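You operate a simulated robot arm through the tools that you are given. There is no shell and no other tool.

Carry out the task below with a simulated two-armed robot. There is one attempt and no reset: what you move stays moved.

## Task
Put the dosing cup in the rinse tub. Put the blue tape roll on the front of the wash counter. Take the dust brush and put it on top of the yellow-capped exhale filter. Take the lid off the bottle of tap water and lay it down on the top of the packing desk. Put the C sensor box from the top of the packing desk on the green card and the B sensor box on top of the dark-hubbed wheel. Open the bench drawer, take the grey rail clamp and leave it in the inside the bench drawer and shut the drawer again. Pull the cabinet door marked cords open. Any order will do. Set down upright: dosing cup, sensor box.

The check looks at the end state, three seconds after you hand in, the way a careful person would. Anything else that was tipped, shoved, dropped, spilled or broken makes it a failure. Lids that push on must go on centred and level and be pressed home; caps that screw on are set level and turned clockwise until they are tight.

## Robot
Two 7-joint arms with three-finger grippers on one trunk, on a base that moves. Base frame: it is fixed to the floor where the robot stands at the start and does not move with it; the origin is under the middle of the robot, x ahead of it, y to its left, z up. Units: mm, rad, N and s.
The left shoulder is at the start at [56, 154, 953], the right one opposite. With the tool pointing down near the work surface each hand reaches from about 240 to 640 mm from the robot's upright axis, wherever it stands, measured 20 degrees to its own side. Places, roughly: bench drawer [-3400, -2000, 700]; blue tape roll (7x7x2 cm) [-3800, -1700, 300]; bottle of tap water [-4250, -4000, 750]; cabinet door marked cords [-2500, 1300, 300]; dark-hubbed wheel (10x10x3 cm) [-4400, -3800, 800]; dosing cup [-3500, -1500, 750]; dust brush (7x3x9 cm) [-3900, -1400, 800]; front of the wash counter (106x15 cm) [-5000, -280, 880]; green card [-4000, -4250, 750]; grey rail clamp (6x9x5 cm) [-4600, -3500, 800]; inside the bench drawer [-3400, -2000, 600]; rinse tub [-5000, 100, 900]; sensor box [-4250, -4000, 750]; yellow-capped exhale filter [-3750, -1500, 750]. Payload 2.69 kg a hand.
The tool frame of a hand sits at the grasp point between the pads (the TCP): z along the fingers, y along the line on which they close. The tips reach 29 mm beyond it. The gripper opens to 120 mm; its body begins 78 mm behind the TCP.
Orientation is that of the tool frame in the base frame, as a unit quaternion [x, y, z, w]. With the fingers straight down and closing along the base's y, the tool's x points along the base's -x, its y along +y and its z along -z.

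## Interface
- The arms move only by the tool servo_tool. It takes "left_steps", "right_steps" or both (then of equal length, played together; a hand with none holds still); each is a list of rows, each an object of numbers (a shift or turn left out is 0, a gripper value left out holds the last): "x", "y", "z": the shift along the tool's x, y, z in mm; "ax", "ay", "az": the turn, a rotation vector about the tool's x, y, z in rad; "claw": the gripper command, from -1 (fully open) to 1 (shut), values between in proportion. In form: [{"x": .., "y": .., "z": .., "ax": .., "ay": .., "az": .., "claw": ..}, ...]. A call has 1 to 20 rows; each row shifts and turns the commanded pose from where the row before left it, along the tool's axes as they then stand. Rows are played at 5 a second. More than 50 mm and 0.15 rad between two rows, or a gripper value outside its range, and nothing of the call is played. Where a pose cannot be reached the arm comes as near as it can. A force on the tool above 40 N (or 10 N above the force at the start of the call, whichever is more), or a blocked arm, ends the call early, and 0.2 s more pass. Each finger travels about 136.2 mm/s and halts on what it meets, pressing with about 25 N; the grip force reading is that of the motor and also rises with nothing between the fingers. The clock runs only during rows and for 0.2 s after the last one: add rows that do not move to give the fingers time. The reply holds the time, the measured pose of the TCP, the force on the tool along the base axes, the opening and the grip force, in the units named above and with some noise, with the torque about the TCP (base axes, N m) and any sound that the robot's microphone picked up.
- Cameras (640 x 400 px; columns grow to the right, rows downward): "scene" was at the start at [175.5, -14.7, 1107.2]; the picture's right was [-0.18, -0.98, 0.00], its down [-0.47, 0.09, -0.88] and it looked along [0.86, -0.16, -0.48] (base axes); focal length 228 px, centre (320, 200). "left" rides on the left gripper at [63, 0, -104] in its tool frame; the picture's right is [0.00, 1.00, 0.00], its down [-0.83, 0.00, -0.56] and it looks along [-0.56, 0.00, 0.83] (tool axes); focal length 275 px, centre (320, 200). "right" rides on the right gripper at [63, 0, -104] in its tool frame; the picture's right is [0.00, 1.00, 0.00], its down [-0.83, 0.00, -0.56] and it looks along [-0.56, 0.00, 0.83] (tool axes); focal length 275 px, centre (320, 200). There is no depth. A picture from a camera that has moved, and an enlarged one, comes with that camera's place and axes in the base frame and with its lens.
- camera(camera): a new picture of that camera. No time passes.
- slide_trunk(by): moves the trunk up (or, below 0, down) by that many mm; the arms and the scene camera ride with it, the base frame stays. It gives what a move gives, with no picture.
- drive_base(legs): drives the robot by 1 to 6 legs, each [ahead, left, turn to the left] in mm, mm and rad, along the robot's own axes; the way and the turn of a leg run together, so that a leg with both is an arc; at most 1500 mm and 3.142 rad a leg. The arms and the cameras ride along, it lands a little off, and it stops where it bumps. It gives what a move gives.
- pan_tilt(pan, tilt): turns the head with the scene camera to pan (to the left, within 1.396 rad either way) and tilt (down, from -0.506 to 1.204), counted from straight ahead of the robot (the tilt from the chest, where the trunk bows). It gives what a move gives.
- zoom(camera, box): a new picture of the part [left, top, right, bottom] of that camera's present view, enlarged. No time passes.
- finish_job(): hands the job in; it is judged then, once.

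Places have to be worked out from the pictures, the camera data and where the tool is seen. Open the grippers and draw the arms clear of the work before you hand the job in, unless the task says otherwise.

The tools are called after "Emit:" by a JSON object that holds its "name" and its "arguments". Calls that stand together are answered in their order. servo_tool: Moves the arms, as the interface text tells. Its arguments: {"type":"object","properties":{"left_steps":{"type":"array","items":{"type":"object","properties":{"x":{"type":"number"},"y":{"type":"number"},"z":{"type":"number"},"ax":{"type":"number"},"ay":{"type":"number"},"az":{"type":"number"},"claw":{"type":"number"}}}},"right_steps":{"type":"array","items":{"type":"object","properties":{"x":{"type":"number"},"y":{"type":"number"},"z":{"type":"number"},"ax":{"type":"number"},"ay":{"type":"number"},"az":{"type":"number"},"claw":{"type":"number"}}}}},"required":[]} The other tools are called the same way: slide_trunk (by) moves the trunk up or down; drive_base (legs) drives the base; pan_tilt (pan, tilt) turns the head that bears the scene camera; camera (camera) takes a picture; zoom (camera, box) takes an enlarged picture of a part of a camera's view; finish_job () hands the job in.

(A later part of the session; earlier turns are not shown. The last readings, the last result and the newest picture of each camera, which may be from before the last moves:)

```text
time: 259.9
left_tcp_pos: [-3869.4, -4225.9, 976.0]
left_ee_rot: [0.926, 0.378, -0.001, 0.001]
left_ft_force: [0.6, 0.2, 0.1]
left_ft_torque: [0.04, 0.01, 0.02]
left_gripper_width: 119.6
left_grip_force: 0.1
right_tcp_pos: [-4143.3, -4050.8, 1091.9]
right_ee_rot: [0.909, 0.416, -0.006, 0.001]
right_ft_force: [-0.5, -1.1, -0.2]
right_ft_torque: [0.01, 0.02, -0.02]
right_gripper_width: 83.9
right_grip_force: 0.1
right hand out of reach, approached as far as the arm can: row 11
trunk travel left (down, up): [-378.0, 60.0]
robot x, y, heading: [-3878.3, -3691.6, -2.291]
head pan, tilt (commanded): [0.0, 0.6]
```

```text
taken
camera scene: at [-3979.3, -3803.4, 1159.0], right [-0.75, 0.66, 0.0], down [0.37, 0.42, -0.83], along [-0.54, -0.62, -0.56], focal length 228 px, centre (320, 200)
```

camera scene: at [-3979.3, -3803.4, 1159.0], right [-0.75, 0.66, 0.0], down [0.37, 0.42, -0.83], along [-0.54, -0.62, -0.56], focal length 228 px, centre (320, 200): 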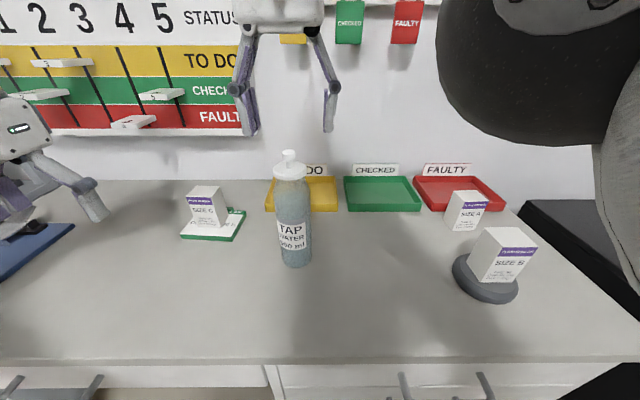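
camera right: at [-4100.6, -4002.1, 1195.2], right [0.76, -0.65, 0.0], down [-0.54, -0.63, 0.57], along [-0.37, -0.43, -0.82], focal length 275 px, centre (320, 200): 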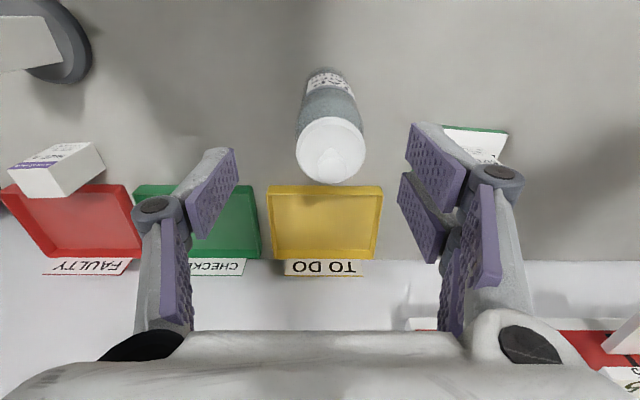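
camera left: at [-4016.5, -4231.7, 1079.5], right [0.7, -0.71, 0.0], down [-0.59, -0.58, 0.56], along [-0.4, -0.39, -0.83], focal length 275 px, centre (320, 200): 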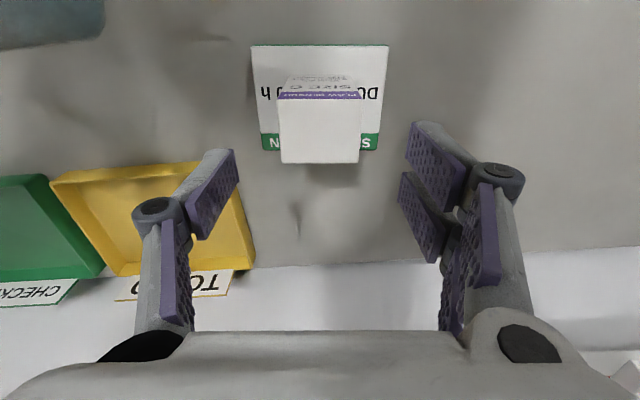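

The right hand is near its limit over the bottle. I raise the trunk and shift the base left 150 mm so the bottle lies more to the right-hand side.

Emit:
{"name": "slide_trunk", "arguments": {"by": 55}}

Emit:
{"name": "servo_tool", "arguments": {"right_steps": [{"y": -40}, {"y": -40}, {"y": -40}, {"y": -30}, {}]}}

Emit:
{"name": "drive_base", "arguments": {"legs": [[0, 150, 0]]}}

Emit:
{"name": "camera", "arguments": {"camera": "right"}}

Emit:
{"name": "camera", "arguments": {"camera": "scene"}}

```text
time: 260.8
left_tcp_pos: [-3870.4, -4227.7, 1027.8]
left_ee_rot: [0.925, 0.38, 0.002, -0.001]
left_ft_force: [0.1, -0.1, -0.6]
left_ft_torque: [0.02, -0.02, -0.02]
left_gripper_width: 120.0
left_grip_force: 0.1
right_tcp_pos: [-4108.3, -4004.0, 1236.2]
right_ee_rot: [0.905, 0.41, -0.1, 0.048]
right_ft_force: [-0.5, -1.1, -0.9]
right_ft_torque: [0.01, -0.02, 0.01]
right_gripper_width: 83.7
right_grip_force: 0.0
trunk travel left (down, up): [-433.0, 5.0]
robot x, y, heading: [-3883.7, -3692.9, -2.294]
head pan, tilt (commanded): [0.0, 0.6]
```

```text
time: 262.0
left_tcp_pos: [-3869.8, -4226.8, 1030.0]
left_ee_rot: [0.925, 0.38, -0.001, 0.001]
left_ft_force: [0.2, -1.3, -0.5]
left_ft_torque: [0.02, 0.02, -0.03]
left_gripper_width: 120.1
left_grip_force: 0.1
right_tcp_pos: [-4214.5, -3905.6, 1237.8]
right_ee_rot: [0.903, 0.412, -0.109, 0.048]
right_ft_force: [0.1, -0.4, 0.0]
right_ft_torque: [-0.02, 0.03, -0.01]
right_gripper_width: 84.0
right_grip_force: 0.1
trunk travel left (down, up): [-433.0, 5.0]
robot x, y, heading: [-3879.3, -3694.3, -2.294]
head pan, tilt (commanded): [0.0, 0.6]
```

```text
time: 263.8
left_tcp_pos: [-3756.6, -4326.1, 1030.5]
left_ee_rot: [0.926, 0.379, -0.002, 0.0]
left_ft_force: [-0.3, -1.4, 0.0]
left_ft_torque: [0.02, 0.04, 0.0]
left_gripper_width: 119.6
left_grip_force: 0.0
right_tcp_pos: [-4101.9, -4003.7, 1239.1]
right_ee_rot: [0.903, 0.413, -0.107, 0.047]
right_ft_force: [0.3, 0.0, 0.0]
right_ft_torque: [0.01, 0.01, -0.03]
right_gripper_width: 83.7
right_grip_force: 0.0
trunk travel left (down, up): [-433.0, 5.0]
robot x, y, heading: [-3765.2, -3791.1, -2.294]
head pan, tilt (commanded): [0.0, 0.6]
```

```text
taken
camera right: at [-4044.8, -3939.8, 1326.3], right [0.76, -0.65, 0.0], down [-0.44, -0.52, 0.73], along [-0.48, -0.56, -0.68], focal length 275 px, centre (320, 200)
```

right: 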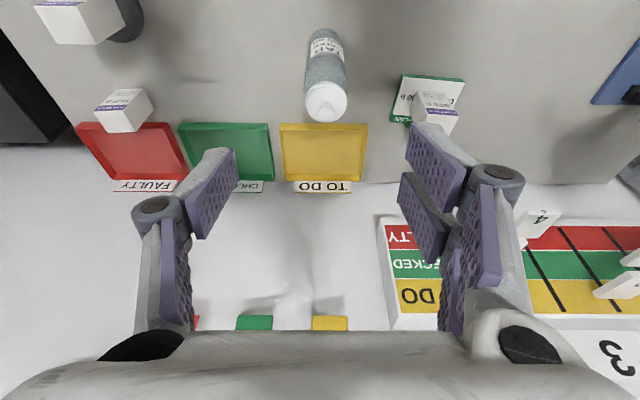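

```text
taken
camera scene: at [-3830.8, -3862.7, 1222.1], right [-0.75, 0.66, 0.0], down [0.37, 0.43, -0.83], along [-0.54, -0.62, -0.56], focal length 228 px, centre (320, 200)
```

scene: 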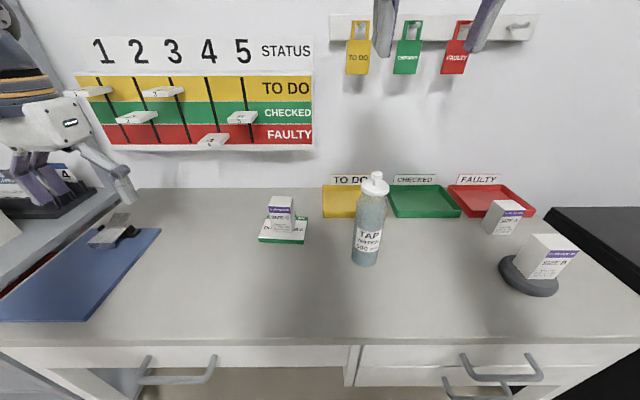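

The right hand got tilted by the trunk move; I square it, lower and bring it over the knob at a safe height.

Emit:
{"name": "servo_tool", "arguments": {"right_steps": [{"ay": 0.117}, {"ay": 0.117}, {"z": 40, "x": -27}, {"z": 40, "x": -27}, {"z": 40, "x": -27, "y": 8}, {"z": 30}, {}]}}

Emit:
{"name": "camera", "arguments": {"camera": "right"}}

Emit:
{"name": "camera", "arguments": {"camera": "scene"}}

```text
time: 265.4
left_tcp_pos: [-3756.2, -4325.7, 1030.3]
left_ee_rot: [0.925, 0.38, -0.001, 0.0]
left_ft_force: [-1.1, -0.3, 0.3]
left_ft_torque: [-0.03, 0.01, 0.03]
left_gripper_width: 120.1
left_grip_force: 0.1
right_tcp_pos: [-4162.7, -4064.0, 1084.5]
right_ee_rot: [0.91, 0.415, -0.003, -0.001]
right_ft_force: [-0.3, -0.4, -0.3]
right_ft_torque: [0.0, 0.03, 0.04]
right_gripper_width: 84.2
right_grip_force: 0.0
right hand out of reach, approached as far as the arm can: row 2
trunk travel left (down, up): [-433.0, 5.0]
robot x, y, heading: [-3767.8, -3788.6, -2.29]
head pan, tilt (commanded): [0.0, 0.6]
```

```text
taken
camera right: at [-4120.7, -4016.4, 1188.5], right [0.76, -0.65, 0.0], down [-0.54, -0.63, 0.56], along [-0.37, -0.42, -0.83], focal length 275 px, centre (320, 200)
```

right: 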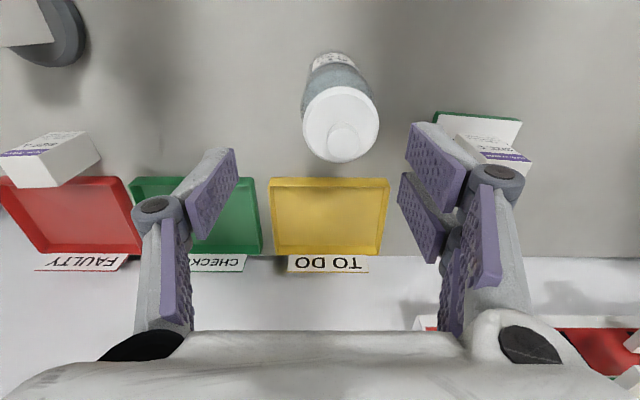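

```text
taken
camera scene: at [-3830.8, -3862.6, 1222.1], right [-0.75, 0.66, 0.0], down [0.37, 0.43, -0.83], along [-0.54, -0.62, -0.56], focal length 228 px, centre (320, 200)
```

scene: 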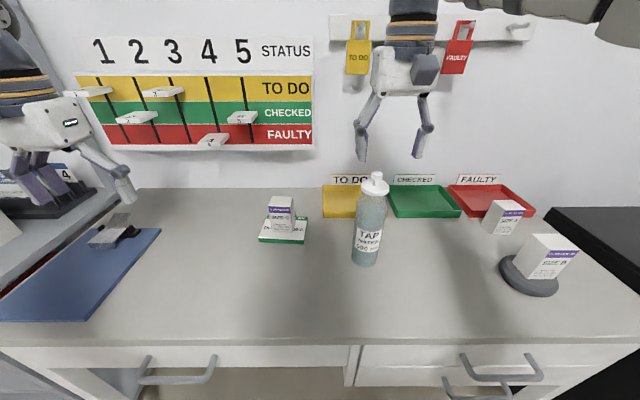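

The knob is ~15 mm left and ~2 mm ahead of the tool axis. I correct and go down halfway, then check again.

Emit:
{"name": "servo_tool", "arguments": {"right_steps": [{"y": 15, "x": -2.5}, {"z": 25}, {"claw": -0.1}, {}]}}

Emit:
{"name": "camera", "arguments": {"camera": "right"}}

```text
time: 266.4
left_tcp_pos: [-3756.9, -4326.0, 1031.1]
left_ee_rot: [0.925, 0.379, 0.0, 0.0]
left_ft_force: [0.7, 0.7, 0.1]
left_ft_torque: [-0.01, 0.03, -0.01]
left_gripper_width: 119.9
left_grip_force: 0.2
right_tcp_pos: [-4154.3, -4076.2, 1058.2]
right_ee_rot: [0.91, 0.416, -0.002, -0.001]
right_ft_force: [0.0, 0.5, -0.1]
right_ft_torque: [-0.02, -0.04, 0.02]
right_gripper_width: 66.1
right_grip_force: 0.1
trunk travel left (down, up): [-433.0, 5.0]
robot x, y, heading: [-3769.8, -3792.9, -2.285]
head pan, tilt (commanded): [0.0, 0.6]
```

```text
taken
camera right: at [-4112.3, -4027.9, 1163.5], right [0.76, -0.65, 0.0], down [-0.54, -0.63, 0.56], along [-0.36, -0.42, -0.83], focal length 275 px, centre (320, 200)
```

right: 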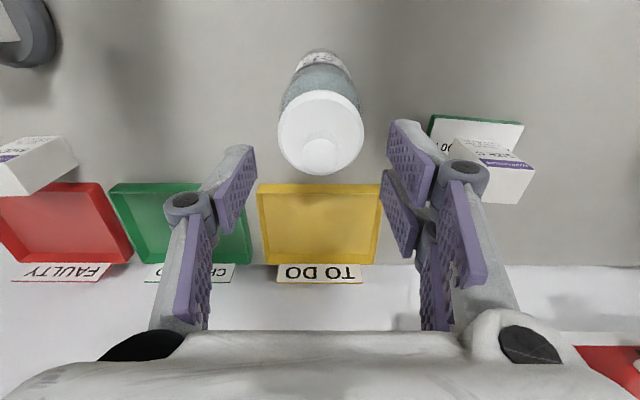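

The knob is centred now. I descend 26 mm and close on the knob.

Emit:
{"name": "servo_tool", "arguments": {"right_steps": [{"z": 14}, {"z": 12}, {}]}}

Emit:
{"name": "servo_tool", "arguments": {"right_steps": [{"claw": 0.3}, {"claw": 0.5}, {"claw": 0.7}, {"claw": 0.9}, {}, {}]}}

Emit:
{"name": "camera", "arguments": {"camera": "right"}}

Emit:
{"name": "zoom", "arguments": {"camera": "scene", "box": [300, 80, 460, 280]}}

```text
time: 267.2
left_tcp_pos: [-3756.7, -4326.0, 1030.1]
left_ee_rot: [0.925, 0.38, -0.001, 0.001]
left_ft_force: [-0.3, 1.1, -0.7]
left_ft_torque: [0.02, -0.01, 0.0]
left_gripper_width: 120.0
left_grip_force: 0.0
right_tcp_pos: [-4154.2, -4076.9, 1032.2]
right_ee_rot: [0.91, 0.415, -0.002, -0.001]
right_ft_force: [-0.6, 0.5, 0.4]
right_ft_torque: [-0.01, 0.01, 0.0]
right_gripper_width: 66.1
right_grip_force: 0.0
trunk travel left (down, up): [-433.0, 5.0]
robot x, y, heading: [-3765.2, -3794.3, -2.287]
head pan, tilt (commanded): [0.0, 0.6]
```

```text
time: 268.6
left_tcp_pos: [-3757.6, -4325.8, 1031.0]
left_ee_rot: [0.925, 0.38, -0.001, 0.0]
left_ft_force: [0.0, 0.2, 0.6]
left_ft_torque: [0.01, -0.01, -0.03]
left_gripper_width: 120.0
left_grip_force: 0.0
right_tcp_pos: [-4154.1, -4074.3, 1033.1]
right_ee_rot: [0.91, 0.416, -0.001, -0.001]
right_ft_force: [-0.4, 0.3, 0.2]
right_ft_torque: [-0.04, 0.01, 0.03]
right_gripper_width: 12.8
right_grip_force: 25.1
trunk travel left (down, up): [-433.0, 5.0]
robot x, y, heading: [-3763.6, -3793.4, -2.291]
head pan, tilt (commanded): [0.0, 0.6]
heard: snap
```

```text
taken
camera right: at [-4112.3, -4027.8, 1137.6], right [0.76, -0.65, 0.0], down [-0.54, -0.63, 0.56], along [-0.37, -0.42, -0.83], focal length 275 px, centre (320, 200)
```

right: 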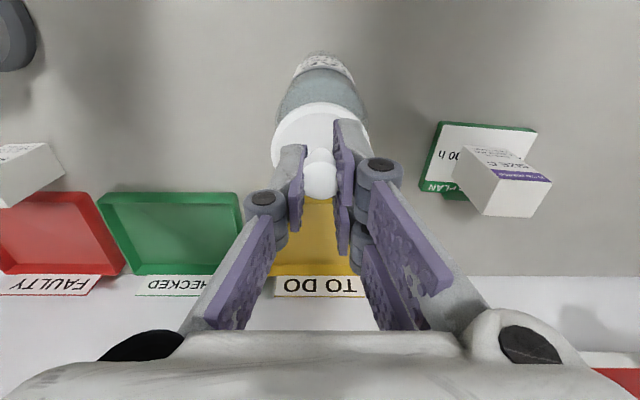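

```text
2.00 times, centred on (380, 180) of scene
camera zoom: at [-3831.1, -3862.4, 1222.1], right [-0.75, 0.66, 0.0], down [0.37, 0.42, -0.83], along [-0.54, -0.62, -0.56], focal length 455 px, centre (200, 240)
```

zoom: 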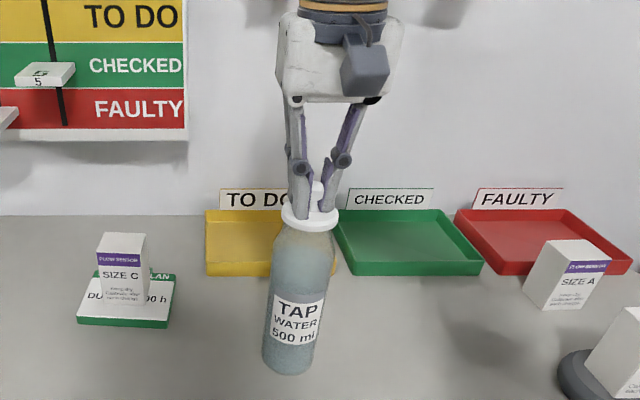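

I heard a snap as the fingers closed (12.8 mm). I look closely at the lid before pulling.

Emit:
{"name": "zoom", "arguments": {"camera": "scene", "box": [340, 155, 400, 215]}}

Emit:
{"name": "zoom", "arguments": {"camera": "right", "box": [240, 40, 400, 240]}}

Emit:
{"name": "zoom", "arguments": {"camera": "left", "box": [0, 100, 320, 400]}}

```text
6.67 times, centred on (370, 185) of scene
camera zoom: at [-3831.1, -3862.4, 1222.1], right [-0.75, 0.66, 0.0], down [0.37, 0.42, -0.83], along [-0.54, -0.62, -0.56], focal length 1518 px, centre (-13, 300)
```

zoom: 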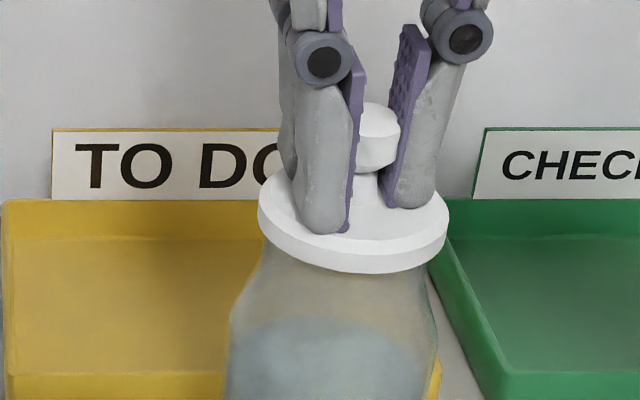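

```text
2.00 times, centred on (320, 140) of right
camera zoom: at [-4112.3, -4027.8, 1137.6], right [0.76, -0.65, 0.0], down [-0.54, -0.63, 0.56], along [-0.37, -0.42, -0.83], focal length 551 px, centre (320, 320)
```

zoom: 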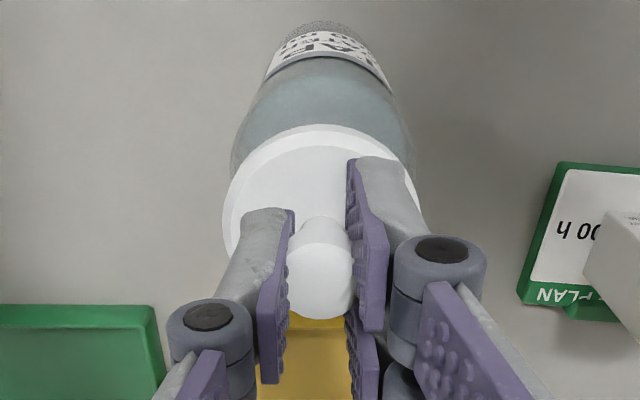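

```text
1.33 times, centred on (160, 250) of left
camera zoom: at [-3711.4, -4282.4, 1134.2], right [0.7, -0.72, 0.0], down [-0.59, -0.58, 0.56], along [-0.4, -0.39, -0.83], focal length 367 px, centre (533, 133)
```

zoom: 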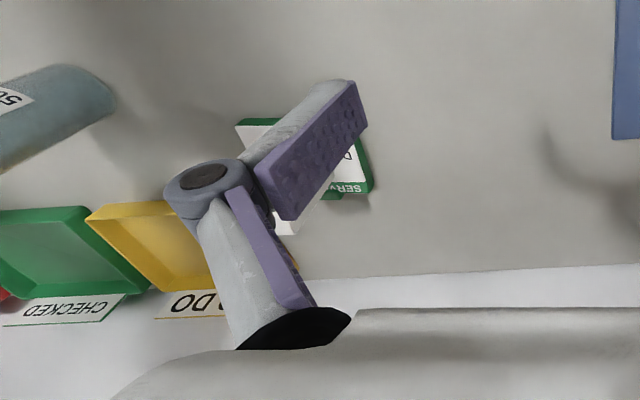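

The lid looks whole and level, held by the knob. I pull up gently by 6 mm and read the force.

Emit:
{"name": "servo_tool", "arguments": {"right_steps": [{"z": -2}, {"z": -2}, {"z": -2}, {}, {}]}}

Emit:
{"name": "zoom", "arguments": {"camera": "scene", "box": [320, 140, 420, 280]}}

```text
time: 269.8
left_tcp_pos: [-3755.8, -4326.0, 1030.7]
left_ee_rot: [0.925, 0.38, 0.0, 0.001]
left_ft_force: [-0.6, -0.3, -0.4]
left_ft_torque: [0.02, 0.01, -0.01]
left_gripper_width: 119.9
left_grip_force: 0.0
right_tcp_pos: [-4153.1, -4075.6, 1038.6]
right_ee_rot: [0.909, 0.416, -0.002, -0.001]
right_ft_force: [0.2, 0.6, 0.1]
right_ft_torque: [-0.02, 0.01, -0.02]
right_gripper_width: 12.7
right_grip_force: 25.3
trunk travel left (down, up): [-433.0, 5.0]
robot x, y, heading: [-3764.7, -3790.6, -2.29]
head pan, tilt (commanded): [0.0, 0.6]
```

```text
2.86 times, centred on (370, 210) of scene
camera zoom: at [-3831.1, -3862.4, 1222.1], right [-0.75, 0.66, 0.0], down [0.37, 0.42, -0.83], along [-0.54, -0.62, -0.56], focal length 650 px, centre (177, 171)
```

zoom: 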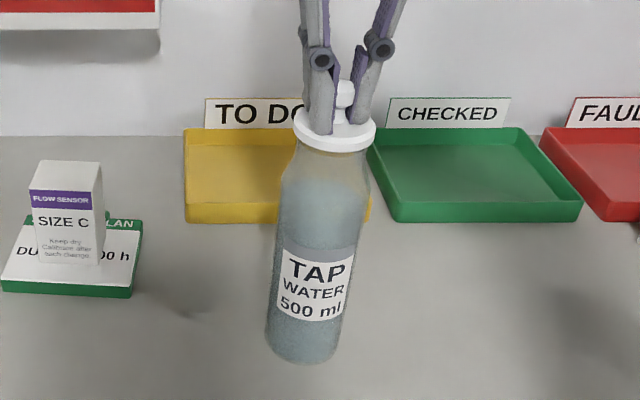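

No load felt. I raise another 15 mm and look.

Emit:
{"name": "servo_tool", "arguments": {"right_steps": [{"z": -5}, {"z": -5}, {"z": -5}, {}, {}]}}

Emit:
{"name": "zoom", "arguments": {"camera": "scene", "box": [320, 140, 420, 280]}}

```text
time: 271.0
left_tcp_pos: [-3755.9, -4325.5, 1030.2]
left_ee_rot: [0.925, 0.38, -0.001, 0.0]
left_ft_force: [0.0, 0.1, 0.0]
left_ft_torque: [-0.03, -0.01, 0.0]
left_gripper_width: 120.3
left_grip_force: 0.1
right_tcp_pos: [-4152.9, -4075.9, 1054.6]
right_ee_rot: [0.91, 0.415, -0.001, -0.002]
right_ft_force: [-0.6, -0.3, -0.1]
right_ft_torque: [0.0, 0.03, -0.03]
right_gripper_width: 12.7
right_grip_force: 24.8
trunk travel left (down, up): [-433.0, 5.0]
robot x, y, heading: [-3769.7, -3791.3, -2.292]
head pan, tilt (commanded): [0.0, 0.6]
```

```text
2.86 times, centred on (370, 210) of scene
camera zoom: at [-3831.1, -3862.4, 1222.1], right [-0.75, 0.66, 0.0], down [0.37, 0.42, -0.83], along [-0.54, -0.62, -0.56], focal length 650 px, centre (177, 171)
```

zoom: 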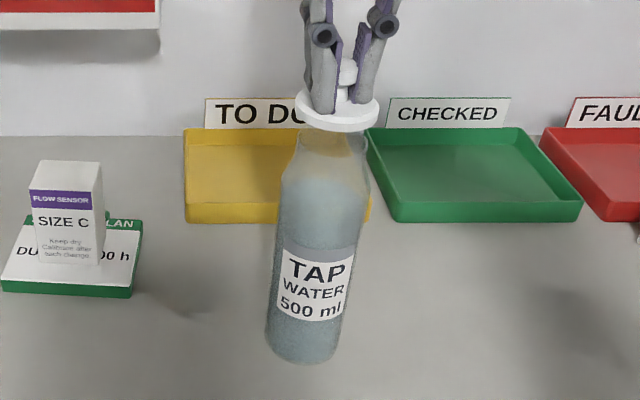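

The lid is off and the bottle stands still. I lift it clear and carry it to a free spot on the desk.

Emit:
{"name": "servo_tool", "arguments": {"right_steps": [{"z": -20}, {"z": -20}, {"x": 21, "y": 28}, {"x": 21, "y": 28}, {"x": 21, "y": 28}, {"x": 21, "y": 28}, {"z": 40}, {"z": 40}, {"z": 40}, {"z": 40}, {}]}}

Emit:
{"name": "camera", "arguments": {"camera": "scene"}}

Emit:
{"name": "camera", "arguments": {"camera": "right"}}

```text
time: 273.4
left_tcp_pos: [-3756.4, -4326.3, 1030.2]
left_ee_rot: [0.925, 0.38, -0.001, 0.001]
left_ft_force: [-0.2, 0.1, 0.2]
left_ft_torque: [0.04, 0.0, 0.0]
left_gripper_width: 119.9
left_grip_force: 0.0
right_tcp_pos: [-4013.7, -4084.5, 934.6]
right_ee_rot: [0.91, 0.415, -0.002, -0.001]
right_ft_force: [-0.8, 0.3, 0.3]
right_ft_torque: [0.01, -0.03, -0.01]
right_gripper_width: 12.5
right_grip_force: 25.3
trunk travel left (down, up): [-433.0, 5.0]
robot x, y, heading: [-3766.0, -3793.8, -2.284]
head pan, tilt (commanded): [0.0, 0.6]
```

```text
taken
camera scene: at [-3830.9, -3862.2, 1222.1], right [-0.75, 0.66, 0.0], down [0.37, 0.42, -0.83], along [-0.54, -0.62, -0.56], focal length 228 px, centre (320, 200)
```

scene: 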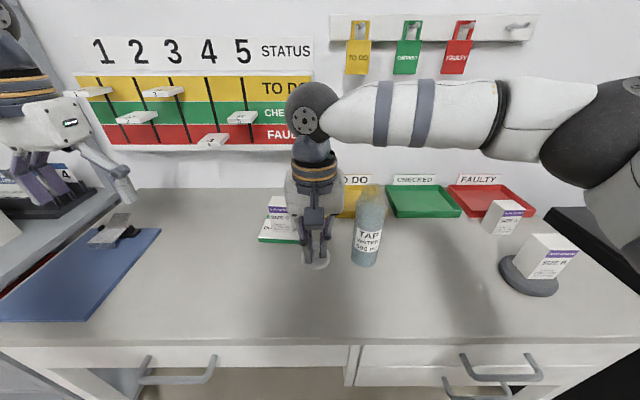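

```text
taken
camera right: at [-3971.8, -4037.1, 1038.2], right [0.76, -0.65, 0.0], down [-0.54, -0.63, 0.56], along [-0.37, -0.42, -0.83], focal length 275 px, centre (320, 200)
```

right: 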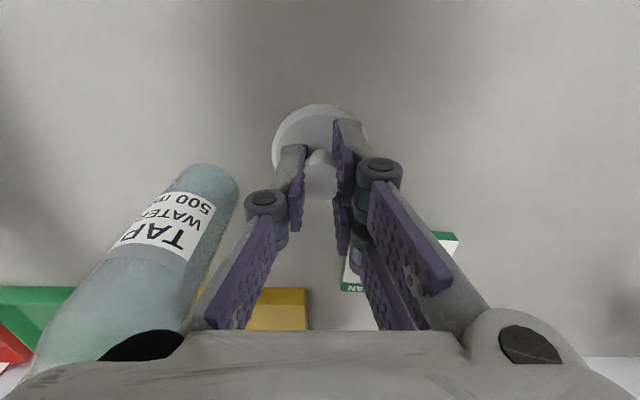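

I shift 30 mm further from the bottle for clearance, then lower toward the desk.

Emit:
{"name": "servo_tool", "arguments": {"right_steps": [{"y": 30}, {"z": 35}, {"z": 35}, {}, {}]}}

Emit:
{"name": "zoom", "arguments": {"camera": "scene", "box": [240, 180, 400, 320]}}

```text
time: 274.6
left_tcp_pos: [-3756.7, -4325.6, 1030.5]
left_ee_rot: [0.925, 0.379, -0.001, 0.0]
left_ft_force: [-0.5, -0.7, 0.2]
left_ft_torque: [0.02, -0.03, -0.04]
left_gripper_width: 120.4
left_grip_force: 0.1
right_tcp_pos: [-3991.1, -4105.3, 863.3]
right_ee_rot: [0.909, 0.416, -0.001, -0.001]
right_ft_force: [-0.2, -0.1, -0.7]
right_ft_torque: [-0.04, -0.02, -0.02]
right_gripper_width: 12.3
right_grip_force: 25.2
trunk travel left (down, up): [-433.0, 5.0]
robot x, y, heading: [-3763.5, -3794.0, -2.286]
head pan, tilt (commanded): [0.0, 0.6]
```

```text
2.86 times, centred on (320, 250) of scene
camera zoom: at [-3831.1, -3862.5, 1222.1], right [-0.75, 0.66, 0.0], down [0.37, 0.42, -0.83], along [-0.54, -0.62, -0.56], focal length 650 px, centre (320, 57)
```

zoom: 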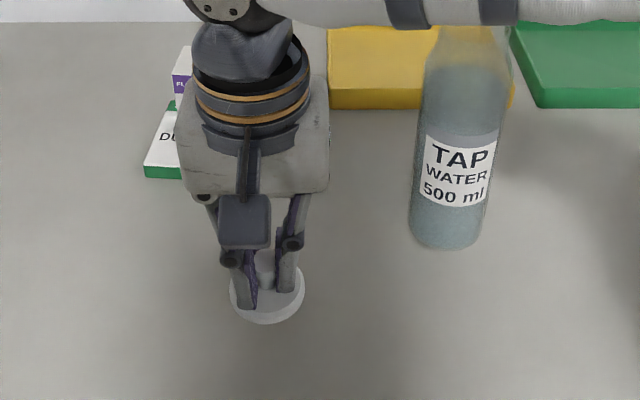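

I lower in small steps to find contact.

Emit:
{"name": "servo_tool", "arguments": {"right_steps": [{"z": 4}, {"z": 3}, {}, {}]}}

Emit:
{"name": "servo_tool", "arguments": {"right_steps": [{"z": 3}, {}, {}]}}

Emit:
{"name": "servo_tool", "arguments": {"right_steps": [{"z": 3}, {}, {}]}}

```text
time: 275.6
left_tcp_pos: [-3757.0, -4325.1, 1030.0]
left_ee_rot: [0.925, 0.38, -0.001, 0.0]
left_ft_force: [0.6, -1.0, -0.3]
left_ft_torque: [0.02, 0.03, -0.03]
left_gripper_width: 119.9
left_grip_force: 0.1
right_tcp_pos: [-3992.4, -4104.5, 855.1]
right_ee_rot: [0.909, 0.416, -0.001, -0.001]
right_ft_force: [0.0, 0.8, 0.7]
right_ft_torque: [0.01, -0.03, -0.02]
right_gripper_width: 12.3
right_grip_force: 25.7
trunk travel left (down, up): [-433.0, 5.0]
robot x, y, heading: [-3766.6, -3791.3, -2.289]
head pan, tilt (commanded): [0.0, 0.6]
```

```text
time: 276.4
left_tcp_pos: [-3756.2, -4325.0, 1029.6]
left_ee_rot: [0.925, 0.38, -0.001, 0.0]
left_ft_force: [0.2, 0.2, 0.4]
left_ft_torque: [0.01, -0.01, 0.0]
left_gripper_width: 120.0
left_grip_force: 0.0
right_tcp_pos: [-3991.3, -4104.9, 851.8]
right_ee_rot: [0.909, 0.416, -0.001, -0.002]
right_ft_force: [-0.1, 0.0, -0.8]
right_ft_torque: [0.02, -0.01, -0.01]
right_gripper_width: 12.3
right_grip_force: 25.4
trunk travel left (down, up): [-433.0, 5.0]
robot x, y, heading: [-3766.4, -3791.9, -2.29]
head pan, tilt (commanded): [0.0, 0.6]
```

```text
time: 277.2
left_tcp_pos: [-3757.2, -4325.6, 1030.7]
left_ee_rot: [0.925, 0.379, -0.001, 0.0]
left_ft_force: [0.0, 0.0, 0.0]
left_ft_torque: [0.02, 0.01, 0.02]
left_gripper_width: 120.0
left_grip_force: 0.1
right_tcp_pos: [-3992.2, -4105.5, 850.0]
right_ee_rot: [0.91, 0.415, -0.002, -0.002]
right_ft_force: [0.5, 0.5, -0.2]
right_ft_torque: [-0.01, 0.01, 0.0]
right_gripper_width: 12.4
right_grip_force: 25.2
trunk travel left (down, up): [-433.0, 5.0]
robot x, y, heading: [-3764.2, -3792.5, -2.29]
head pan, tilt (commanded): [0.0, 0.6]
```

No contact yet; I keep lowering in small steps.

Emit:
{"name": "servo_tool", "arguments": {"right_steps": [{"z": 3}, {}, {}]}}

Emit:
{"name": "servo_tool", "arguments": {"right_steps": [{"z": 2}, {}, {}]}}

Emit:
{"name": "servo_tool", "arguments": {"right_steps": [{"z": 2}, {}, {}]}}

Emit:
{"name": "zoom", "arguments": {"camera": "scene", "box": [280, 220, 340, 280]}}

```text
time: 278.0
left_tcp_pos: [-3758.5, -4327.0, 1029.9]
left_ee_rot: [0.925, 0.38, -0.001, 0.0]
left_ft_force: [0.9, -0.9, -0.6]
left_ft_torque: [0.02, 0.0, 0.01]
left_gripper_width: 119.9
left_grip_force: 0.1
right_tcp_pos: [-3991.7, -4104.1, 846.7]
right_ee_rot: [0.909, 0.416, -0.001, -0.001]
right_ft_force: [-1.4, 0.0, -0.5]
right_ft_torque: [-0.03, -0.02, 0.01]
right_gripper_width: 12.3
right_grip_force: 25.4
trunk travel left (down, up): [-433.0, 5.0]
robot x, y, heading: [-3767.1, -3791.9, -2.291]
head pan, tilt (commanded): [0.0, 0.6]
```

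```text
time: 278.8
left_tcp_pos: [-3756.5, -4325.5, 1030.3]
left_ee_rot: [0.925, 0.379, -0.001, 0.0]
left_ft_force: [0.8, 0.1, 0.0]
left_ft_torque: [-0.02, 0.01, 0.0]
left_gripper_width: 119.8
left_grip_force: 0.0
right_tcp_pos: [-3991.7, -4105.0, 844.8]
right_ee_rot: [0.91, 0.415, -0.002, -0.001]
right_ft_force: [-1.1, 0.0, -0.5]
right_ft_torque: [0.01, -0.02, -0.04]
right_gripper_width: 12.3
right_grip_force: 25.0
trunk travel left (down, up): [-433.0, 5.0]
robot x, y, heading: [-3767.1, -3792.7, -2.293]
head pan, tilt (commanded): [0.0, 0.6]
```

```text
time: 279.6
left_tcp_pos: [-3757.3, -4326.2, 1030.3]
left_ee_rot: [0.925, 0.379, -0.001, 0.0]
left_ft_force: [0.0, 0.0, 0.5]
left_ft_torque: [-0.03, -0.01, 0.0]
left_gripper_width: 119.8
left_grip_force: 0.1
right_tcp_pos: [-3992.7, -4105.1, 842.5]
right_ee_rot: [0.91, 0.415, -0.002, -0.002]
right_ft_force: [-0.2, 0.0, -0.1]
right_ft_torque: [-0.02, 0.0, -0.01]
right_gripper_width: 12.1
right_grip_force: 24.7
trunk travel left (down, up): [-433.0, 5.0]
robot x, y, heading: [-3766.6, -3791.3, -2.292]
head pan, tilt (commanded): [0.0, 0.6]
```

```text
6.67 times, centred on (310, 250) of scene
camera zoom: at [-3831.1, -3862.4, 1222.1], right [-0.75, 0.66, 0.0], down [0.37, 0.42, -0.83], along [-0.54, -0.62, -0.56], focal length 1518 px, centre (387, -133)
```

zoom: 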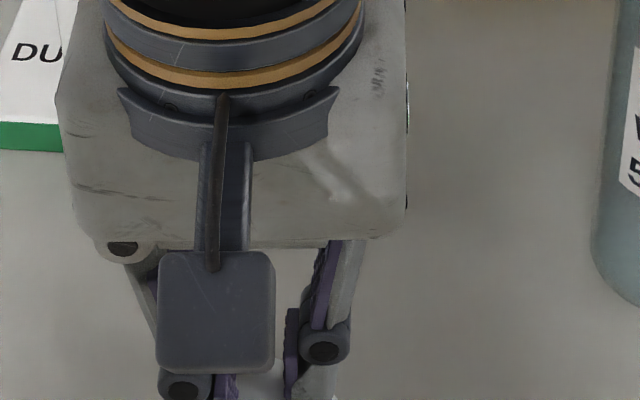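

I check with the right camera how far the lid is above the desk.

Emit:
{"name": "zoom", "arguments": {"camera": "right", "box": [220, 60, 420, 240]}}

Emit:
{"name": "zoom", "arguments": {"camera": "left", "box": [0, 0, 320, 200]}}

Emit:
{"name": "zoom", "arguments": {"camera": "scene", "box": [260, 220, 360, 300]}}

```text
2.22 times, centred on (320, 150) of right
camera zoom: at [-3950.0, -4057.2, 947.7], right [0.76, -0.65, 0.0], down [-0.54, -0.63, 0.56], along [-0.37, -0.42, -0.83], focal length 612 px, centre (320, 311)
```

zoom: 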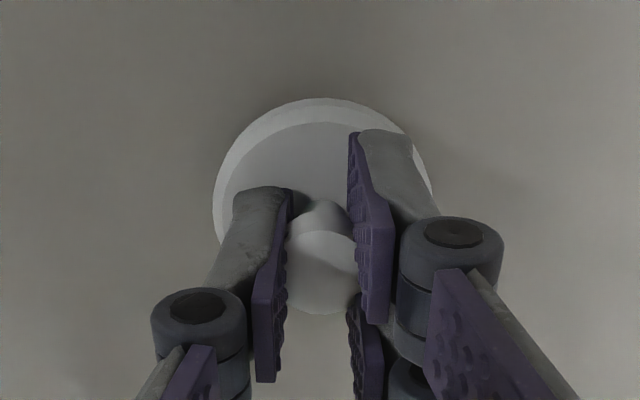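

```text
2.00 times, centred on (160, 100) of left
camera zoom: at [-3711.4, -4282.4, 1134.2], right [0.7, -0.72, 0.0], down [-0.59, -0.58, 0.56], along [-0.4, -0.39, -0.83], focal length 551 px, centre (640, 400)
```

zoom: 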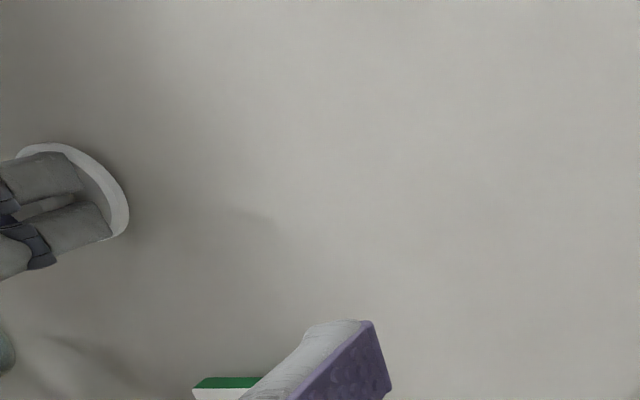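

```text
5.00 times, centred on (310, 260) of scene
camera zoom: at [-3831.1, -3862.4, 1222.1], right [-0.75, 0.66, 0.0], down [0.37, 0.42, -0.83], along [-0.54, -0.62, -0.56], focal length 1138 px, centre (370, -100)
```

zoom: 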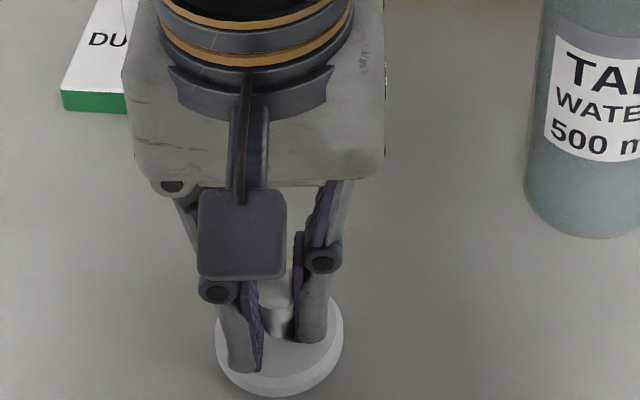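

The lid seems just above the desk. I continue in 2 mm steps.

Emit:
{"name": "servo_tool", "arguments": {"right_steps": [{"z": 2}, {}, {}]}}

Emit:
{"name": "servo_tool", "arguments": {"right_steps": [{"z": 2}, {}, {}]}}

Emit:
{"name": "servo_tool", "arguments": {"right_steps": [{"z": 2}, {}, {}]}}

Emit:
{"name": "zoom", "arguments": {"camera": "scene", "box": [260, 220, 360, 300]}}

```text
time: 280.4
left_tcp_pos: [-3756.9, -4327.1, 1030.6]
left_ee_rot: [0.925, 0.38, -0.001, 0.001]
left_ft_force: [0.1, -0.1, 0.0]
left_ft_torque: [0.01, 0.02, 0.01]
left_gripper_width: 120.2
left_grip_force: 0.1
right_tcp_pos: [-3991.9, -4104.2, 840.6]
right_ee_rot: [0.91, 0.416, -0.002, -0.001]
right_ft_force: [0.3, 0.4, -1.2]
right_ft_torque: [0.0, 0.0, 0.0]
right_gripper_width: 12.2
right_grip_force: 25.2
trunk travel left (down, up): [-433.0, 5.0]
robot x, y, heading: [-3768.5, -3792.7, -2.288]
head pan, tilt (commanded): [0.0, 0.6]
```

```text
time: 281.2
left_tcp_pos: [-3756.0, -4326.3, 1031.0]
left_ee_rot: [0.925, 0.379, -0.001, 0.0]
left_ft_force: [0.7, -0.2, -0.2]
left_ft_torque: [0.0, 0.01, 0.0]
left_gripper_width: 120.0
left_grip_force: 0.0
right_tcp_pos: [-3991.2, -4104.8, 838.1]
right_ee_rot: [0.91, 0.415, -0.001, -0.001]
right_ft_force: [0.1, 0.2, -0.3]
right_ft_torque: [0.0, 0.0, 0.02]
right_gripper_width: 12.6
right_grip_force: 24.7
trunk travel left (down, up): [-433.0, 5.0]
robot x, y, heading: [-3765.9, -3792.5, -2.288]
head pan, tilt (commanded): [0.0, 0.6]
```

```text
time: 282.0
left_tcp_pos: [-3757.1, -4326.1, 1029.7]
left_ee_rot: [0.925, 0.38, -0.001, 0.0]
left_ft_force: [0.0, 0.1, 0.1]
left_ft_torque: [-0.01, 0.01, -0.01]
left_gripper_width: 120.2
left_grip_force: 0.0
right_tcp_pos: [-3991.8, -4105.4, 837.6]
right_ee_rot: [0.909, 0.416, -0.002, -0.001]
right_ft_force: [0.6, 1.1, 0.1]
right_ft_torque: [0.03, -0.02, -0.02]
right_gripper_width: 12.7
right_grip_force: 25.1
trunk travel left (down, up): [-433.0, 5.0]
robot x, y, heading: [-3768.5, -3790.5, -2.293]
head pan, tilt (commanded): [0.0, 0.6]
```

```text
5.00 times, centred on (310, 260) of scene
camera zoom: at [-3831.1, -3862.4, 1222.1], right [-0.75, 0.66, 0.0], down [0.37, 0.42, -0.83], along [-0.54, -0.62, -0.56], focal length 1138 px, centre (370, -100)
```

zoom: 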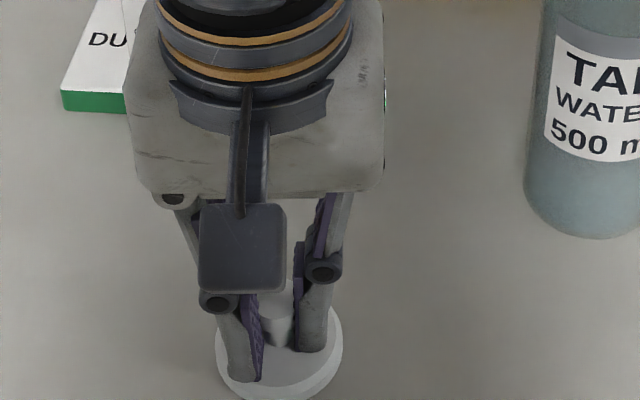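

The fingers have started sliding down the knob, so the lid rests on the desk. I open and rise.

Emit:
{"name": "servo_tool", "arguments": {"right_steps": [{"claw": 0.6}, {"claw": 0.3}, {"claw": 0.0}, {}, {"z": -20}, {"z": -40}, {"z": -40}, {"z": -40}, {"z": -40}, {}]}}

Emit:
{"name": "camera", "arguments": {"camera": "scene"}}

Emit:
{"name": "camera", "arguments": {"camera": "right"}}

```text
time: 284.2
left_tcp_pos: [-3756.6, -4325.5, 1030.6]
left_ee_rot: [0.925, 0.379, 0.0, -0.001]
left_ft_force: [-0.5, -0.2, -0.3]
left_ft_torque: [-0.01, -0.02, -0.03]
left_gripper_width: 119.9
left_grip_force: 0.1
right_tcp_pos: [-3991.0, -4105.1, 1016.2]
right_ee_rot: [0.909, 0.416, -0.002, -0.001]
right_ft_force: [-0.6, -1.0, 0.0]
right_ft_torque: [-0.02, 0.02, 0.01]
right_gripper_width: 59.8
right_grip_force: 0.0
trunk travel left (down, up): [-433.0, 5.0]
robot x, y, heading: [-3768.0, -3791.1, -2.292]
head pan, tilt (commanded): [0.0, 0.6]
```

```text
taken
camera scene: at [-3831.3, -3862.6, 1222.0], right [-0.75, 0.66, 0.0], down [0.37, 0.43, -0.82], along [-0.54, -0.62, -0.57], focal length 228 px, centre (320, 200)
```

scene: 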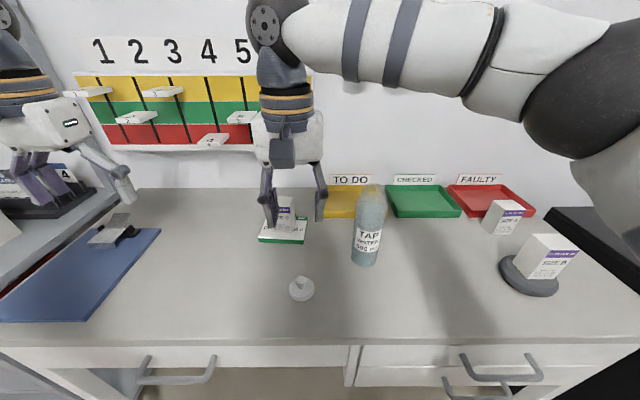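

```text
taken
camera right: at [-3949.5, -4058.4, 1120.9], right [0.76, -0.65, 0.0], down [-0.54, -0.63, 0.56], along [-0.36, -0.42, -0.83], focal length 275 px, centre (320, 200)
```

right: 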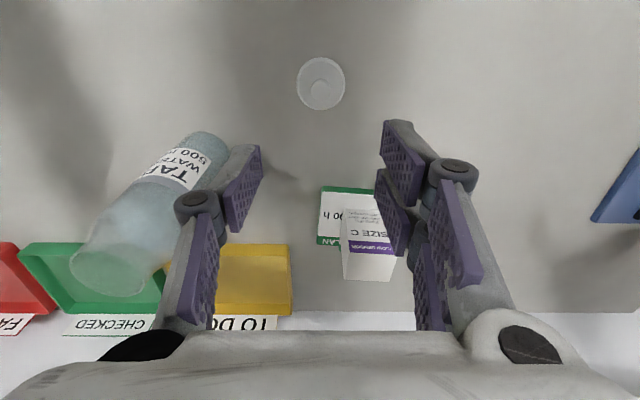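

Lid lies on the desk, all upright. Next the rail clamp on the chest: I raise the right hand, back off and shift right in front of the chest.

Emit:
{"name": "servo_tool", "arguments": {"right_steps": [{"z": -40}, {"z": -30}, {}]}}

Emit:
{"name": "drive_base", "arguments": {"legs": [[-400, 0, 0], [0, -930, 0]]}}

Emit:
{"name": "pan_tilt", "arguments": {"pan": 0.0, "tilt": 0.55}}

Emit:
{"name": "camera", "arguments": {"camera": "scene"}}

```text
time: 285.0
left_tcp_pos: [-3757.3, -4327.3, 1030.5]
left_ee_rot: [0.925, 0.379, 0.0, 0.0]
left_ft_force: [-0.7, -0.6, -0.2]
left_ft_torque: [0.0, -0.01, 0.01]
left_gripper_width: 119.9
left_grip_force: 0.1
right_tcp_pos: [-3991.6, -4104.7, 1086.4]
right_ee_rot: [0.91, 0.415, -0.002, -0.001]
right_ft_force: [-0.1, -0.7, 0.1]
right_ft_torque: [-0.02, -0.03, -0.02]
right_gripper_width: 60.1
right_grip_force: 0.0
trunk travel left (down, up): [-433.0, 5.0]
robot x, y, heading: [-3766.8, -3792.1, -2.292]
head pan, tilt (commanded): [0.0, 0.6]
```

```text
time: 294.6
left_tcp_pos: [-4191.4, -3416.5, 1029.6]
left_ee_rot: [0.925, 0.379, -0.001, 0.0]
left_ft_force: [-0.7, -0.2, 0.2]
left_ft_torque: [-0.01, -0.02, 0.02]
left_gripper_width: 120.0
left_grip_force: 0.0
right_tcp_pos: [-4425.5, -3193.7, 1086.7]
right_ee_rot: [0.91, 0.415, -0.002, -0.001]
right_ft_force: [0.1, -0.1, -1.2]
right_ft_torque: [-0.01, -0.01, 0.03]
right_gripper_width: 60.0
right_grip_force: 0.1
trunk travel left (down, up): [-433.0, 5.0]
robot x, y, heading: [-4203.5, -2882.8, -2.292]
head pan, tilt (commanded): [0.0, 0.6]
```

```text
time: 295.2
left_tcp_pos: [-4190.7, -3417.1, 1030.3]
left_ee_rot: [0.925, 0.379, 0.0, -0.001]
left_ft_force: [0.4, 0.0, -0.5]
left_ft_torque: [0.02, -0.01, -0.01]
left_gripper_width: 120.1
left_grip_force: 0.0
right_tcp_pos: [-4424.5, -3195.0, 1085.9]
right_ee_rot: [0.91, 0.415, -0.002, -0.001]
right_ft_force: [0.1, -0.3, -0.5]
right_ft_torque: [0.0, 0.03, -0.03]
right_gripper_width: 60.1
right_grip_force: 0.2
trunk travel left (down, up): [-433.0, 5.0]
robot x, y, heading: [-4201.5, -2880.0, -2.289]
head pan, tilt (commanded): [0.0, 0.55]
```

```text
taken
camera scene: at [-4265.3, -2953.4, 1226.6], right [-0.75, 0.66, 0.0], down [0.35, 0.39, -0.85], along [-0.56, -0.64, -0.52], focal length 228 px, centre (320, 200)
```

scene: 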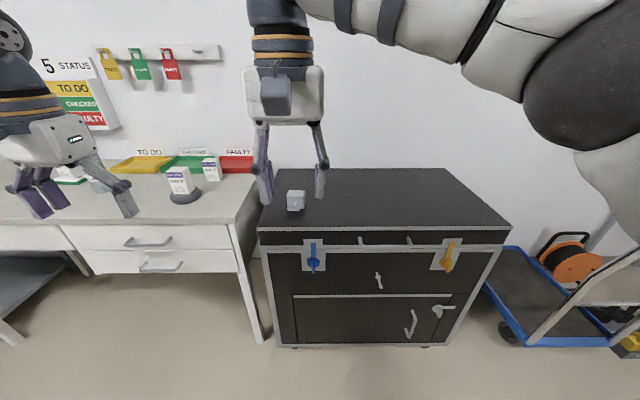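

The clamp triangulates to about (-4632,-3494,823). I move the right hand aside to the right, advance to the chest, and zoom in on the clamp.

Emit:
{"name": "servo_tool", "arguments": {"right_steps": [{"y": -40}, {"y": -40}, {"y": -40}, {"y": -40}, {"y": -40, "claw": -1}, {}]}}

Emit:
{"name": "drive_base", "arguments": {"legs": [[320, 30, 0]]}}

Emit:
{"name": "camera", "arguments": {"camera": "scene"}}

Emit:
{"name": "zoom", "arguments": {"camera": "scene", "box": [220, 180, 340, 270]}}

```text
time: 296.6
left_tcp_pos: [-4190.6, -3416.3, 1029.9]
left_ee_rot: [0.926, 0.378, -0.001, 0.0]
left_ft_force: [-0.4, 0.7, 0.5]
left_ft_torque: [0.02, -0.01, 0.02]
left_gripper_width: 120.1
left_grip_force: 0.1
right_tcp_pos: [-4575.1, -3062.9, 1087.0]
right_ee_rot: [0.91, 0.415, -0.002, -0.001]
right_ft_force: [-0.4, -1.3, 0.4]
right_ft_torque: [0.05, 0.01, -0.01]
right_gripper_width: 119.9
right_grip_force: 0.0
trunk travel left (down, up): [-433.0, 5.0]
robot x, y, heading: [-4200.0, -2878.9, -2.294]
head pan, tilt (commanded): [0.0, 0.55]
```

```text
time: 298.7
left_tcp_pos: [-4378.3, -3675.4, 1029.9]
left_ee_rot: [0.925, 0.379, 0.0, 0.001]
left_ft_force: [0.1, -0.4, 0.0]
left_ft_torque: [0.02, -0.01, 0.02]
left_gripper_width: 119.9
left_grip_force: 0.1
right_tcp_pos: [-4763.2, -3322.3, 1087.1]
right_ee_rot: [0.909, 0.416, -0.002, -0.002]
right_ft_force: [0.2, -0.6, -0.2]
right_ft_torque: [0.03, -0.04, 0.03]
right_gripper_width: 120.0
right_grip_force: 0.1
trunk travel left (down, up): [-433.0, 5.0]
robot x, y, heading: [-4390.6, -3141.6, -2.293]
head pan, tilt (commanded): [0.0, 0.55]
```

```text
taken
camera scene: at [-4453.0, -3212.3, 1226.6], right [-0.75, 0.66, 0.0], down [0.34, 0.39, -0.85], along [-0.56, -0.64, -0.52], focal length 228 px, centre (320, 200)
```

scene: 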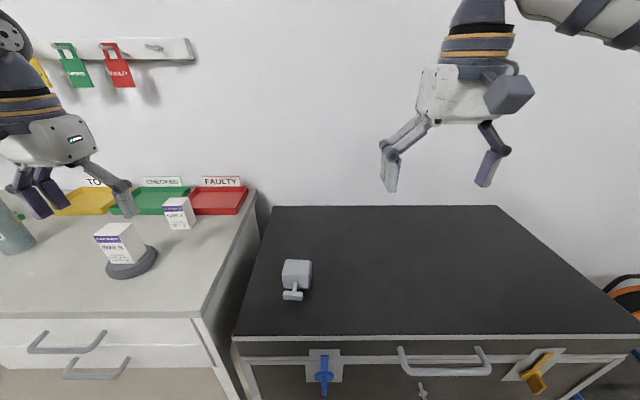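

```text
4.44 times, centred on (280, 225) of scene
camera zoom: at [-4453.0, -3212.3, 1226.6], right [-0.75, 0.66, 0.0], down [0.34, 0.39, -0.85], along [-0.56, -0.64, -0.52], focal length 1012 px, centre (498, 89)
```

zoom: 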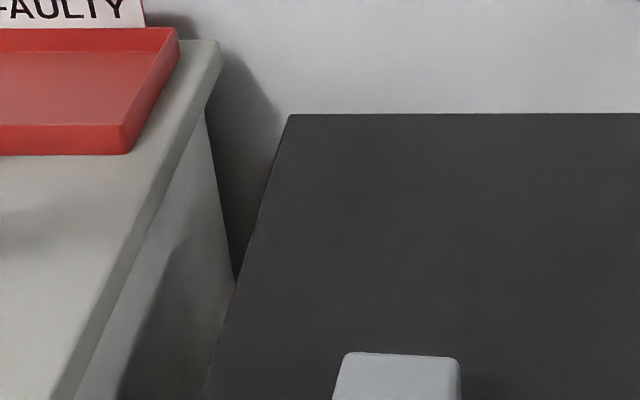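

Emit:
{"name": "zoom", "arguments": {"camera": "scene", "box": [260, 240, 340, 320]}}

Emit:
{"name": "camera", "arguments": {"camera": "left"}}

```text
5.00 times, centred on (300, 280) of scene
camera zoom: at [-4453.0, -3212.3, 1226.6], right [-0.75, 0.66, 0.0], down [0.34, 0.39, -0.85], along [-0.56, -0.64, -0.52], focal length 1138 px, centre (420, -200)
```

zoom: 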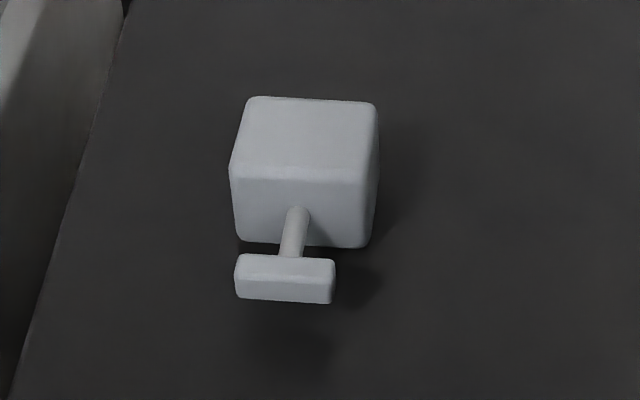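

```text
taken
camera left: at [-4332.7, -3631.3, 1134.1], right [0.7, -0.72, 0.0], down [-0.59, -0.58, 0.56], along [-0.4, -0.39, -0.83], focal length 275 px, centre (320, 200)
```

left: 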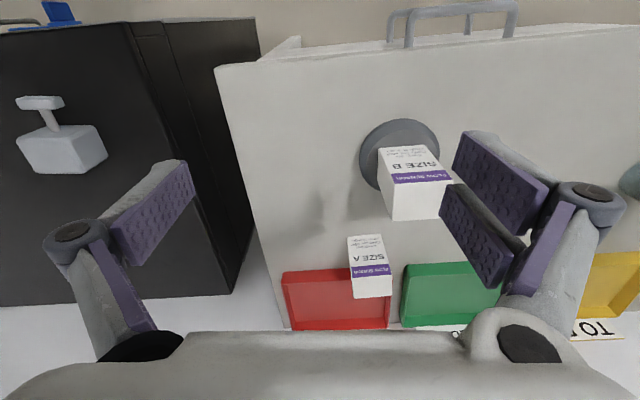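

The clamp is a block (~57×45×47) with a T-handle toward me, centre ≈ (-4643,-3505). I bring the left hand over it (right hand a bit further aside).

Emit:
{"name": "servo_tool", "arguments": {"left_steps": [{"x": -8.6, "y": -38.4}, {"x": -8.6, "y": -38.4}, {"x": -8.6, "y": -38.4}, {"x": -8.6, "y": -38.4}, {"x": -8.6, "y": -38.4}, {"x": -8.6, "y": -38.4}, {"x": -8.6, "y": -38.4}, {"x": -8.6, "y": -38.4, "az": -0.03}, {"z": 40}, {"z": 40}, {}], "right_steps": [{"y": -40}, {"y": -30}, {}, {}, {}, {}, {}, {}, {}, {}, {}]}}

Emit:
{"name": "camera", "arguments": {"camera": "left"}}

```text
time: 301.1
left_tcp_pos: [-4643.2, -3503.3, 949.9]
left_ee_rot: [0.92, 0.393, 0.0, 0.0]
left_ft_force: [-0.7, -0.4, 0.9]
left_ft_torque: [0.01, 0.01, 0.0]
left_gripper_width: 119.9
left_grip_force: 0.1
right_tcp_pos: [-4815.8, -3276.4, 1088.5]
right_ee_rot: [0.91, 0.415, -0.002, 0.0]
right_ft_force: [0.4, -0.4, 0.9]
right_ft_torque: [-0.02, 0.01, 0.01]
right_gripper_width: 120.0
right_grip_force: 0.1
trunk travel left (down, up): [-433.0, 5.0]
robot x, y, heading: [-4382.7, -3138.0, -2.298]
head pan, tilt (commanded): [0.0, 0.55]
```

```text
taken
camera left: at [-4598.4, -3458.5, 1054.0], right [0.72, -0.69, 0.0], down [-0.58, -0.6, 0.56], along [-0.39, -0.4, -0.83], focal length 275 px, centre (320, 200)
```

left: 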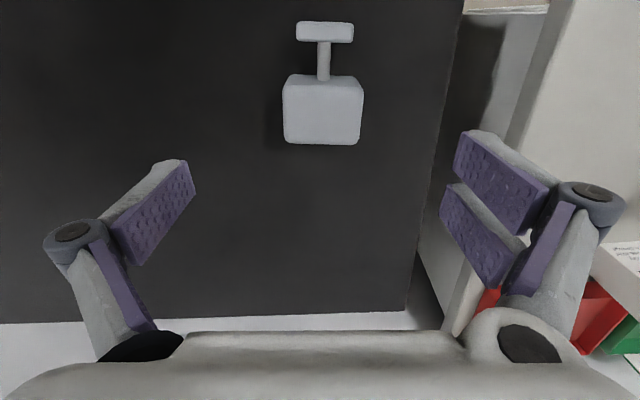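

Centred over the block. I descend to z≈836 and close.

Emit:
{"name": "servo_tool", "arguments": {"left_steps": [{"y": 2, "claw": -0.6}, {"z": 40}, {"z": 40}, {"z": 34}, {}, {"claw": -0.2}, {"claw": 0.1}, {"claw": 0.5}, {}, {}]}}

Emit:
{"name": "camera", "arguments": {"camera": "left"}}

```text
time: 303.3
left_tcp_pos: [-4640.8, -3505.0, 836.3]
left_ee_rot: [0.92, 0.393, 0.0, 0.0]
left_ft_force: [-0.6, -1.1, 2.4]
left_ft_torque: [0.09, 0.09, 0.05]
left_gripper_width: 59.6
left_grip_force: 25.4
right_tcp_pos: [-4815.4, -3275.9, 1088.0]
right_ee_rot: [0.91, 0.415, -0.002, -0.002]
right_ft_force: [0.3, 0.0, 0.4]
right_ft_torque: [0.0, -0.02, -0.05]
right_gripper_width: 119.9
right_grip_force: 0.0
trunk travel left (down, up): [-433.0, 5.0]
robot x, y, heading: [-4386.0, -3143.7, -2.293]
head pan, tilt (commanded): [0.0, 0.55]
```

```text
taken
camera left: at [-4597.3, -3460.5, 940.1], right [0.72, -0.69, 0.0], down [-0.58, -0.6, 0.56], along [-0.39, -0.4, -0.83], focal length 275 px, centre (320, 200)
```

left: 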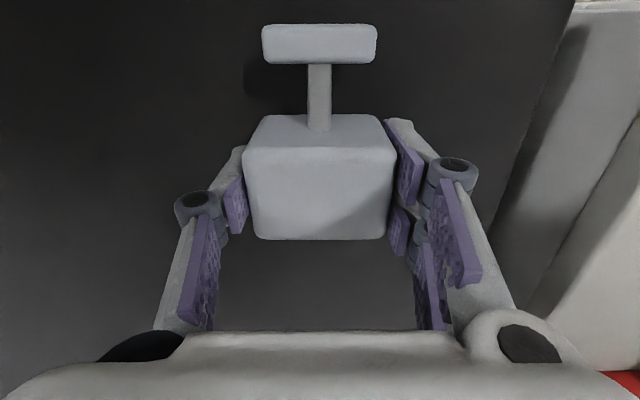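

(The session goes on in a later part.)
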